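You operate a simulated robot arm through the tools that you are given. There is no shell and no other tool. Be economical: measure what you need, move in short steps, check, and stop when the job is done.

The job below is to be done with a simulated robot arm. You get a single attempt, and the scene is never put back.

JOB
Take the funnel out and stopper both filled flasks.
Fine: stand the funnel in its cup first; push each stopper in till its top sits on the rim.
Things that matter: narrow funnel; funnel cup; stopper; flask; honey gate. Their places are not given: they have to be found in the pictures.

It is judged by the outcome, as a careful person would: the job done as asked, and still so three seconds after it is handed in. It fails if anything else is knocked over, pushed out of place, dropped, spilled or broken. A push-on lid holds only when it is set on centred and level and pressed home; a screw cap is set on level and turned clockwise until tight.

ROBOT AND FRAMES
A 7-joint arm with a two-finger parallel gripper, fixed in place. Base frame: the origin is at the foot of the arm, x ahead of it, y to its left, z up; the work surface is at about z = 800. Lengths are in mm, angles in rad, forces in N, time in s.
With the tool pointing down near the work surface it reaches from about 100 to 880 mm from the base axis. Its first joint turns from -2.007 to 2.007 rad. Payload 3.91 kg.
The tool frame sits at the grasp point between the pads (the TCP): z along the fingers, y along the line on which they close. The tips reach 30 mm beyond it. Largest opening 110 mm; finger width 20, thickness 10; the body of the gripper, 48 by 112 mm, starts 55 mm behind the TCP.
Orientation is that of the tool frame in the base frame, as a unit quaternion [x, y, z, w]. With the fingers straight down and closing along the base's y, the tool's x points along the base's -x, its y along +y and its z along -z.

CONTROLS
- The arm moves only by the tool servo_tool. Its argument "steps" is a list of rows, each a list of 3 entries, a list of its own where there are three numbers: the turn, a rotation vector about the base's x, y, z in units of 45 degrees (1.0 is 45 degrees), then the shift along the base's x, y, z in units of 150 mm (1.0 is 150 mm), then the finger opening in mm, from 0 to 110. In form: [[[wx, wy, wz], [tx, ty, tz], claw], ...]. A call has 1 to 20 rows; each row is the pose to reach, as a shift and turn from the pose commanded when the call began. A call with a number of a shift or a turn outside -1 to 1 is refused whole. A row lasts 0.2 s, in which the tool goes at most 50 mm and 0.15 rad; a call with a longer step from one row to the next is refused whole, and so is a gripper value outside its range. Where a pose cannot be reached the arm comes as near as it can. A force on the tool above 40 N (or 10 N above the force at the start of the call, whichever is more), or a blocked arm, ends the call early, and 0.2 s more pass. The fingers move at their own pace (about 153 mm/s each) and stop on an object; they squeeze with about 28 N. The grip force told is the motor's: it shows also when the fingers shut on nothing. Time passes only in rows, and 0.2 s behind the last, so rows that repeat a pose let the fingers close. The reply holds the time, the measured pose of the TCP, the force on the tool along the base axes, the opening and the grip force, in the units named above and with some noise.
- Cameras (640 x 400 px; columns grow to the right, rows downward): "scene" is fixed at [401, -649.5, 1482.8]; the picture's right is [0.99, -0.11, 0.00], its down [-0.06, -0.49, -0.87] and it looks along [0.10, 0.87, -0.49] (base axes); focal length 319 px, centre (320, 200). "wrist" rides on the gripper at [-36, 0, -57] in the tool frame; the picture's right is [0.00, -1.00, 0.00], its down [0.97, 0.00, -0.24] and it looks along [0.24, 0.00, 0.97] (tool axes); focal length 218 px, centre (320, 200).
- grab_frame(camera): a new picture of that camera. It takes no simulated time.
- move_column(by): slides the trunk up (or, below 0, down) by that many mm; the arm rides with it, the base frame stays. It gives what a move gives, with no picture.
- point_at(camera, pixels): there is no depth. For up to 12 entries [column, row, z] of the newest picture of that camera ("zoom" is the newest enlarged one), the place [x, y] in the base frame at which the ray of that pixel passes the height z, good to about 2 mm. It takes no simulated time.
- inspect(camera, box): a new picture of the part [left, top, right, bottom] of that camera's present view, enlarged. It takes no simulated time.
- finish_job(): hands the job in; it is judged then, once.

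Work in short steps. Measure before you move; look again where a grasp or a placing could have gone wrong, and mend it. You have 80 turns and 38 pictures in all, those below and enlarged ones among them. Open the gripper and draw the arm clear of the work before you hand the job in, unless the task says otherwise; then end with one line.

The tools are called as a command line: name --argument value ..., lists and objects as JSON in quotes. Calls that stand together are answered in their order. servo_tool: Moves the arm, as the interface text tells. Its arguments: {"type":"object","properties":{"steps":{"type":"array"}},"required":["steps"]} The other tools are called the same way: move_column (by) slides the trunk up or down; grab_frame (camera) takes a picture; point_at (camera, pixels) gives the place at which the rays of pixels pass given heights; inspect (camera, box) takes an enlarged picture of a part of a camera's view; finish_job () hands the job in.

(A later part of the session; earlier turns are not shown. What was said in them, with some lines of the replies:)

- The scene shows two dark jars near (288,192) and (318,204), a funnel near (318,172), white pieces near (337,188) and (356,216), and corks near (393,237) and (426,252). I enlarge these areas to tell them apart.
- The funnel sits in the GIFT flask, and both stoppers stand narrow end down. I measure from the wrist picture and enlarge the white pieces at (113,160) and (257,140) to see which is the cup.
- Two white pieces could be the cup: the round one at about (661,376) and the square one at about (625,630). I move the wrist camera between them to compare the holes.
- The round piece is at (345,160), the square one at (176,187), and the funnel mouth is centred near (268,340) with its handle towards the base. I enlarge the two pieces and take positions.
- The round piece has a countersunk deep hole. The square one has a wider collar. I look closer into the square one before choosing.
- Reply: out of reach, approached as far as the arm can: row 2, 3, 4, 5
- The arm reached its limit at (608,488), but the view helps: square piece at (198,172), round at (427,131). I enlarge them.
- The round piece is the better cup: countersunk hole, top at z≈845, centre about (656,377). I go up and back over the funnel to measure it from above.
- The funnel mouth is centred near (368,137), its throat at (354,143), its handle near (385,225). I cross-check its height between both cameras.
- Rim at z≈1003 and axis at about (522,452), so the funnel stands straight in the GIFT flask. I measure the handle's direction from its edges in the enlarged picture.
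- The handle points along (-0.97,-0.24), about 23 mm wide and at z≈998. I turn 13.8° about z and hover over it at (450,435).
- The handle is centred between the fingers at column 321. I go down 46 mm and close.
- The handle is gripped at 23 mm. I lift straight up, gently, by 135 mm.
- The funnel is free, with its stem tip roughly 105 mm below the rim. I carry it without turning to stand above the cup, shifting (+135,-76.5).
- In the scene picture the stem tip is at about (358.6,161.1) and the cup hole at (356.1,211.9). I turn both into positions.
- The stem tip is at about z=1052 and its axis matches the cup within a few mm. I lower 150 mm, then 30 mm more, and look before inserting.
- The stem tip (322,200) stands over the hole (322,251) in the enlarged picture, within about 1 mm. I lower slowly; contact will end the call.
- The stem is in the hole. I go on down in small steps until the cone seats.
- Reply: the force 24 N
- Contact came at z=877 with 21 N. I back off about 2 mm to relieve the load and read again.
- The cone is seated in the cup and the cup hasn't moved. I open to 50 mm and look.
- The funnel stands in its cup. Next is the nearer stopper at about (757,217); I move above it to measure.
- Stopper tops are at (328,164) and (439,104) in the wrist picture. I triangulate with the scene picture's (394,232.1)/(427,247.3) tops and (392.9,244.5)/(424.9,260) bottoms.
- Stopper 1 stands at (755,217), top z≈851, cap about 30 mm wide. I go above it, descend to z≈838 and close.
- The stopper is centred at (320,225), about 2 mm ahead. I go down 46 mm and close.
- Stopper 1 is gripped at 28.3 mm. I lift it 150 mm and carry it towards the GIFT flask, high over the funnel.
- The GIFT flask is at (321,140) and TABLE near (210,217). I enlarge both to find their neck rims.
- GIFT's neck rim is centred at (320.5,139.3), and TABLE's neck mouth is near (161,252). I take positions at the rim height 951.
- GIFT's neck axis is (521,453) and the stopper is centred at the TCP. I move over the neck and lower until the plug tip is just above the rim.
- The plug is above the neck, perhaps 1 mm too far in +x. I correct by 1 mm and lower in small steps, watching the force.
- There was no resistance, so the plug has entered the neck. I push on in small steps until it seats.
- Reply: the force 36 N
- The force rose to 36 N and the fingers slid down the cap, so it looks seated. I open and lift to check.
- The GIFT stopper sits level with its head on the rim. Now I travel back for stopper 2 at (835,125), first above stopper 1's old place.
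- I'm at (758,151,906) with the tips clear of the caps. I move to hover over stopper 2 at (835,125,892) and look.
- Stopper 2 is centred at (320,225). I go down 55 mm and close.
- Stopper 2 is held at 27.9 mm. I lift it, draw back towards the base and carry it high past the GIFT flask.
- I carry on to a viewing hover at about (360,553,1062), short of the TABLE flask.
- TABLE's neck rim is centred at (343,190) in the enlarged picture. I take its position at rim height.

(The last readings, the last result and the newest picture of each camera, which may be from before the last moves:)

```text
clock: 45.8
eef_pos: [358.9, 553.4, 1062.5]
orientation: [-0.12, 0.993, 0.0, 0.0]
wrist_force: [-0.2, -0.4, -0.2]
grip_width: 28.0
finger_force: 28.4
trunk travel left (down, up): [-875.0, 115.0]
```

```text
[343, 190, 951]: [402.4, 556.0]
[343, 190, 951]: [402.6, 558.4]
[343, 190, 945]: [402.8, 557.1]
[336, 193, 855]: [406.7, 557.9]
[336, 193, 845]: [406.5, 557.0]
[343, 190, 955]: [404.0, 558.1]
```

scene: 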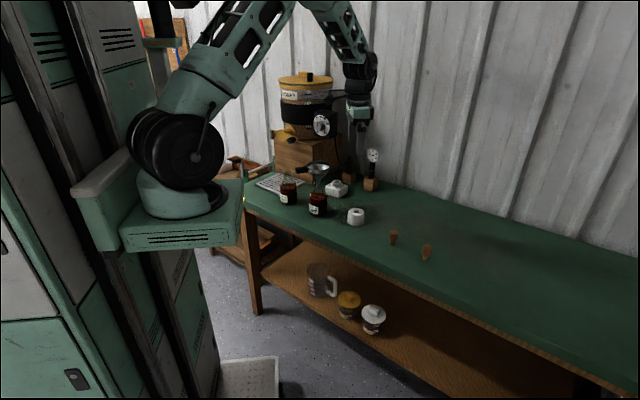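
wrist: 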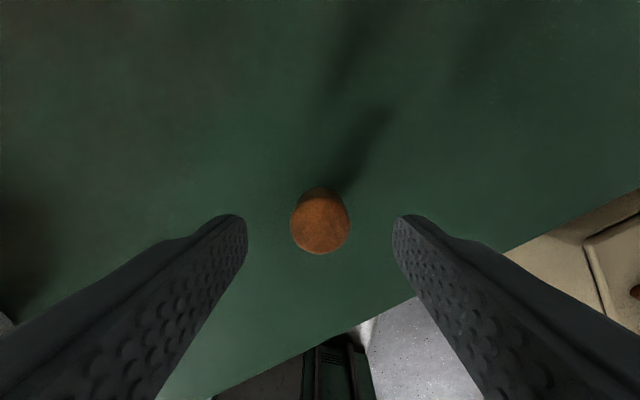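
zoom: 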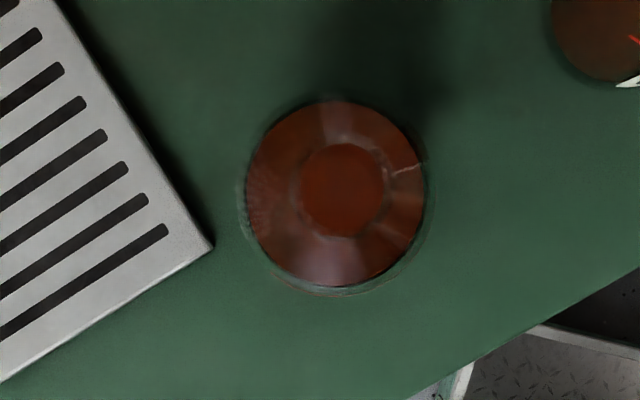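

The TABLE neck axis is about (403.5,557). I move over it, lower to just above the rim and check with the scene camera.

servo_tool --steps '[[[0, 0, 0], [0.15, 0.012, 0], 10], [[0, 0, 0], [0.297, 0.024, 0], 10], [[0, 0, 0], [0.297, 0.024, -0.2], 10], [[0, 0, 0], [0.297, 0.024, -0.35], 10], [[0, 0, 0], [0.297, 0.024, -0.42], 10], [[0, 0, 0], [0.297, 0.024, -0.42], 10]]'

inspect --camera "scene" --box '[263, 148, 311, 186]'

```text
clock: 47.2
eef_pos: [404.4, 557.8, 999.8]
orientation: [-0.119, 0.993, 0.0, 0.0]
wrist_force: [0.7, 0.0, 0.6]
grip_width: 28.1
finger_force: 27.9
trunk travel left (down, up): [-875.0, 115.0]
```

```text
10.53 times, centred on (287, 167) of scene
```

zoom: 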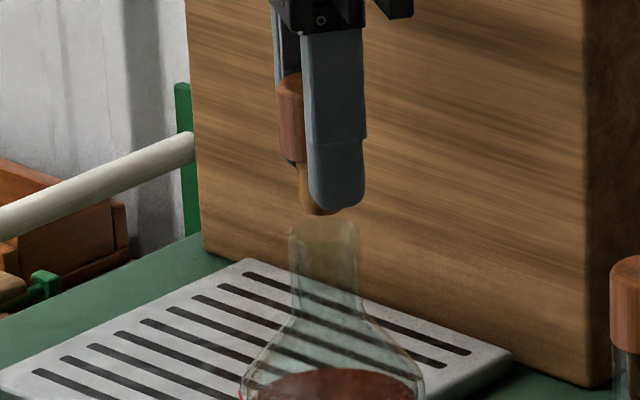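

Plug and neck line up along the neck's slant in the picture. I lower into the neck in small steps.

servo_tool --steps '[[[0, 0, 0], [-0.003, -0.003, -0.02], 10], [[0, 0, 0], [-0.003, -0.003, -0.05], 10], [[0, 0, 0], [-0.003, -0.003, -0.08], 10], [[0, 0, 0], [-0.003, -0.003, -0.11], 10], [[0, 0, 0], [-0.003, -0.003, -0.14], 10], [[0, 0, 0], [-0.003, -0.003, -0.17], 10], [[0, 0, 0], [-0.003, -0.003, -0.17], 10]]'

```text
clock: 48.8
eef_pos: [403.2, 556.5, 979.5]
orientation: [-0.121, 0.993, 0.004, 0.001]
wrist_force: [-1.7, -6.2, 39.2]
grip_width: 28.1
finger_force: 28.2
trunk travel left (down, up): [-875.0, 115.0]
```

It met 39 N at z=979.5, too early: the plug is on the rim. I back up and look.

servo_tool --steps '[[[0, 0, 0], [0, 0, 0.03], 10], [[0, 0, 0], [0, 0, 0.08], 10], [[0, 0, 0], [0, 0, 0.17], 10], [[0, 0, 0], [0, 0, 0.17], 10]]'

inspect --camera "scene" --box '[263, 148, 311, 186]'

```text
clock: 49.8
eef_pos: [401.2, 557.8, 999.9]
orientation: [-0.121, 0.993, -0.001, -0.001]
wrist_force: [-0.2, -0.5, 0.6]
grip_width: 28.2
finger_force: 28.1
trunk travel left (down, up): [-875.0, 115.0]
```

```text
10.53 times, centred on (287, 167) of scene
```

zoom: 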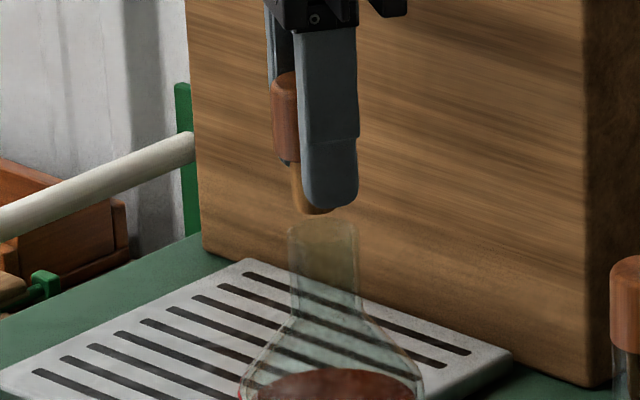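

The flask hasn't moved. The finger tips (30 mm below TCP, z≈949.5) met the glass rim with the plug already partly in, since the fingers are only about 1 mm wider than the neck. I recentre, enter the plug about 8 mm with the tips still above the rim, and read the force.

servo_tool --steps '[[[0, 0, 0], [0.018, -0.006, 0], 10], [[0, 0, 0], [0.018, -0.006, -0.03], 10], [[0, 0, 0], [0.018, -0.006, -0.06], 10], [[0, 0, 0], [0.018, -0.006, -0.09], 10], [[0, 0, 0], [0.018, -0.006, -0.115], 10], [[0, 0, 0], [0.018, -0.006, -0.115], 10]]'

```text
clock: 51.2
eef_pos: [406.2, 555.8, 983.3]
orientation: [-0.12, 0.993, 0.0, 0.0]
wrist_force: [0.1, -0.1, -0.6]
grip_width: 28.1
finger_force: 28.0
trunk travel left (down, up): [-875.0, 115.0]
```

No force at z=983. Before releasing I check that the plug is inside the neck.

inspect --camera "scene" --box '[275, 156, 299, 180]'

```text
16.00 times, centred on (287, 168) of scene
```

zoom: 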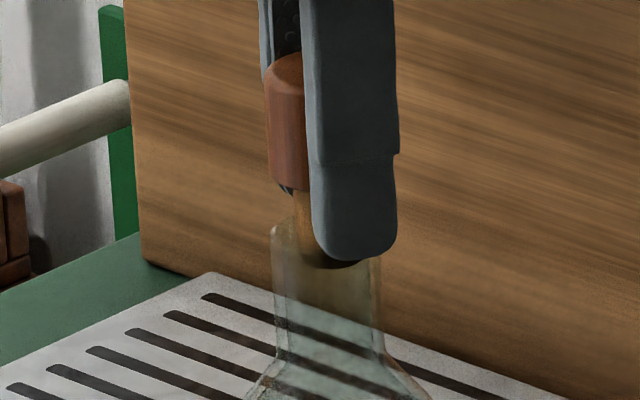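

The plug is inside the neck, about 7 mm deep and about 1.5 mm towards +x. I recentre by -1.5 mm in x, then open so it drops into the neck between the fingers.

servo_tool --steps '[[[0, 0, 0], [-0.01, 0, 0], 10], [[0, 0, 0], [-0.01, 0, 0], 10], [[0, 0, 0], [-0.01, 0, 0], 34], [[0, 0, 0], [-0.01, 0, 0], 40], [[0, 0, 0], [-0.01, 0, 0], 50], [[0, 0, 0], [-0.01, 0, 0], 50]]'

```text
clock: 52.6
eef_pos: [404.5, 556.3, 982.2]
orientation: [-0.121, 0.993, 0.0, 0.0]
wrist_force: [-0.4, -0.3, 0.3]
grip_width: 50.0
finger_force: 0.1
trunk travel left (down, up): [-875.0, 115.0]
```

Released. I raise 5 mm so the tips stay above the rim, close to check and level the head, and push down slightly.

servo_tool --steps '[[[0, 0, 0], [0, 0, 0.035], 50], [[0, 0, 0], [0, 0, 0.035], 35], [[0, 0, 0], [0, 0, 0.035], 10], [[0, 0, 0], [0, 0, 0.035], 10], [[0, 0, 0], [0, 0, 0.025], 10], [[0, 0, 0], [0, 0, 0.015], 10], [[0, 0, 0], [0, 0, 0.01], 10]]'

```text
clock: 54.2
eef_pos: [404.2, 556.6, 987.7]
orientation: [-0.12, 0.993, 0.002, 0.001]
wrist_force: [-1.3, -5.4, 30.6]
grip_width: 27.9
finger_force: 28.1
trunk travel left (down, up): [-875.0, 115.0]
```

It resists with 30 N, which suggests the head is on the rim. I open, rise, close the fingers and press on top: contact should come at TCP z≈1005 if it is fully home.

servo_tool --steps '[[[0, 0, 0], [0, 0, 0.01], 10], [[0, 0, 0], [0, 0, 0.01], 40], [[0, 0, 0], [0, 0, 0.01], 50], [[0, 0, 0], [0, 0, 0.01], 50], [[0, 0, 0], [0, 0, 0.15], 50], [[0, 0, 0], [0, 0, 0.35], 50], [[0, 0, 0], [0, 0, 0.35], 20], [[0, 0, 0], [0, 0, 0.35], 0], [[0, 0, 0], [0, 0, 0.35], 0]]'

servo_tool --steps '[[[0, 0, 0], [0, 0, -0.08], 0], [[0, 0, 0], [0, 0, -0.14], 0], [[0, 0, 0], [0, 0, -0.17], 0], [[0, 0, 0], [0, 0, -0.19], 0], [[0, 0, 0], [0, 0, -0.21], 0], [[0, 0, 0], [0, 0, -0.23], 0], [[0, 0, 0], [0, 0, -0.25], 0], [[0, 0, 0], [0, 0, -0.27], 0], [[0, 0, 0], [0, 0, -0.29], 0]]'

```text
clock: 56.2
eef_pos: [404.4, 553.9, 1035.8]
orientation: [-0.121, 0.993, 0.0, 0.0]
wrist_force: [1.5, 0.6, 1.0]
grip_width: 0.0
finger_force: 27.7
trunk travel left (down, up): [-875.0, 115.0]
```

```text
clock: 57.8
eef_pos: [406.4, 558.1, 1007.3]
orientation: [-0.12, 0.993, 0.005, 0.002]
wrist_force: [-0.9, -2.8, 13.9]
grip_width: 0.0
finger_force: 27.8
trunk travel left (down, up): [-875.0, 115.0]
stopped in row 7: the force on the tool passed its limit (the readings are from after the stop); the commanded pose is now the measured one
```

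Contact came at z≈1007 with over 40 N, so the head's top is near 977, as on GIFT. I rise clear and check both in one picture.

servo_tool --steps '[[[0, 0, 0], [0, 0, 0.1], 0], [[0, 0, 0], [0, 0, 0.35], 0], [[0, 0, 0], [0, 0, 0.6], 0], [[0, 0, 0], [0, 0, 0.6], 0]]'

inspect --camera "scene" --box '[272, 156, 336, 196]'

```text
clock: 58.8
eef_pos: [405.4, 554.9, 1095.3]
orientation: [-0.121, 0.993, 0.004, 0.001]
wrist_force: [0.3, 0.2, 0.1]
grip_width: 0.1
finger_force: 28.1
trunk travel left (down, up): [-875.0, 115.0]
```

```text
10.00 times, centred on (304, 176) of scene
```

zoom: 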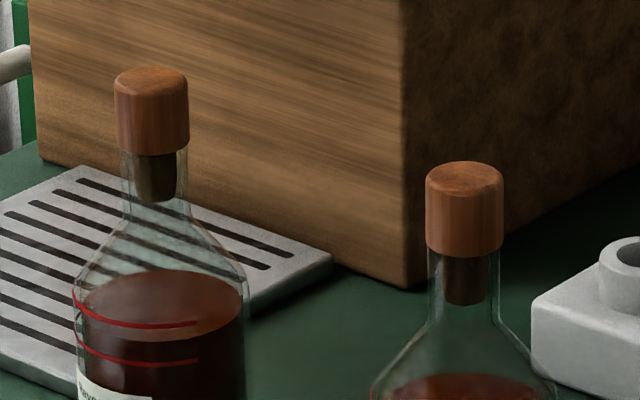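

Both heads sit level on their rims with the plugs equally deep. For certainty I press GIFT's top the same way, since I pass it on the way out.

servo_tool --steps '[[[0, 0, 0], [0.2, -0.18, 0], 0], [[0, 0, 0], [0.4, -0.36, 0], 0], [[0, 0, 0], [0.6, -0.54, 0], 0], [[0, 0, 0], [0.76, -0.68, 0], 0], [[0, 0, 0], [0.76, -0.68, -0.25], 0], [[0, 0, 0], [0.76, -0.68, -0.42], 0], [[0, 0, 0], [0.76, -0.68, -0.42], 0]]'

servo_tool --steps '[[[0, 0, 0], [0, 0, -0.05], 0], [[0, 0, 0], [0, 0, -0.08], 0], [[0, 0, 0], [0, 0, -0.11], 0], [[0, 0, 0], [0, 0, -0.13], 0], [[0, 0, 0], [0, 0, -0.15], 0], [[0, 0, 0], [0, 0, -0.17], 0], [[0, 0, 0], [0, 0, -0.19], 0], [[0, 0, 0], [0, 0, -0.21], 0]]'

```text
clock: 60.4
eef_pos: [521.9, 456.1, 1031.7]
orientation: [-0.12, 0.993, 0.004, 0.002]
wrist_force: [1.0, -1.0, 0.4]
grip_width: 0.0
finger_force: 28.0
trunk travel left (down, up): [-875.0, 115.0]
```

```text
clock: 62.3
eef_pos: [519.8, 457.8, 1007.4]
orientation: [-0.121, 0.993, 0.008, 0.006]
wrist_force: [-1.5, -3.3, 18.3]
grip_width: 0.1
finger_force: 28.2
trunk travel left (down, up): [-875.0, 115.0]
stopped in row 8: the force on the tool passed its limit (the readings are from after the stop); the commanded pose is now the measured one
```

GIFT's head stops at the same height (1007.4 against 1007.3), so both are home. I rise, open, draw the arm clear and take a last look.

servo_tool --steps '[[[0, 0, 0], [0, 0, 0.1], 0], [[0, 0, 0], [0, 0, 0.35], 0], [[0, 0, 0], [0, 0, 0.65], 0], [[0, 0, 0], [0, 0, 0.9], 0], [[0, 0, 0], [-0.2, -0.2, 0.95], 30], [[0, 0, 0], [-0.3, -0.45, 0.95], 60], [[0, 0, 0], [-0.4, -0.7, 0.95], 60], [[0, 0, 0], [-0.5, -0.95, 0.95], 60], [[0, 0, 0], [-0.5, -0.95, 0.95], 60]]'

inspect --camera "scene" --box '[240, 140, 400, 240]'

```text
clock: 64.3
eef_pos: [446.1, 315.2, 1146.2]
orientation: [-0.121, 0.993, 0.007, 0.004]
wrist_force: [-0.1, -0.6, -0.4]
grip_width: 59.9
finger_force: 0.1
trunk travel left (down, up): [-875.0, 115.0]
```

```text
4.00 times, centred on (320, 190) of scene
```

zoom: 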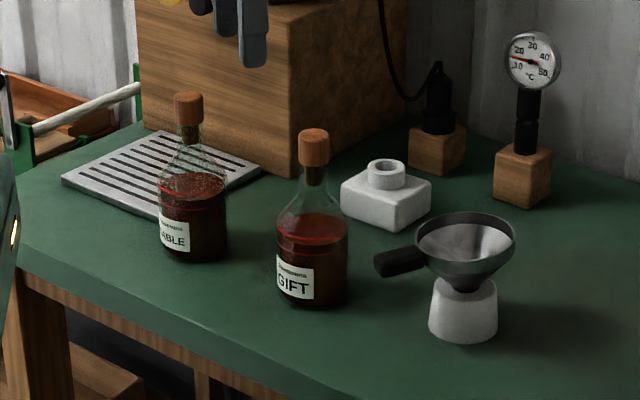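

The funnel stands in its cup, both flasks are stoppered, nothing else has moved and the arm is clear. I hand the job in.

finish_job

```text
The job is handed in.
```

The funnel is out and standing in the round white cup, which I took to be its cup because of its countersunk hole. Both flasks are stoppered with the heads pressed onto their rims.
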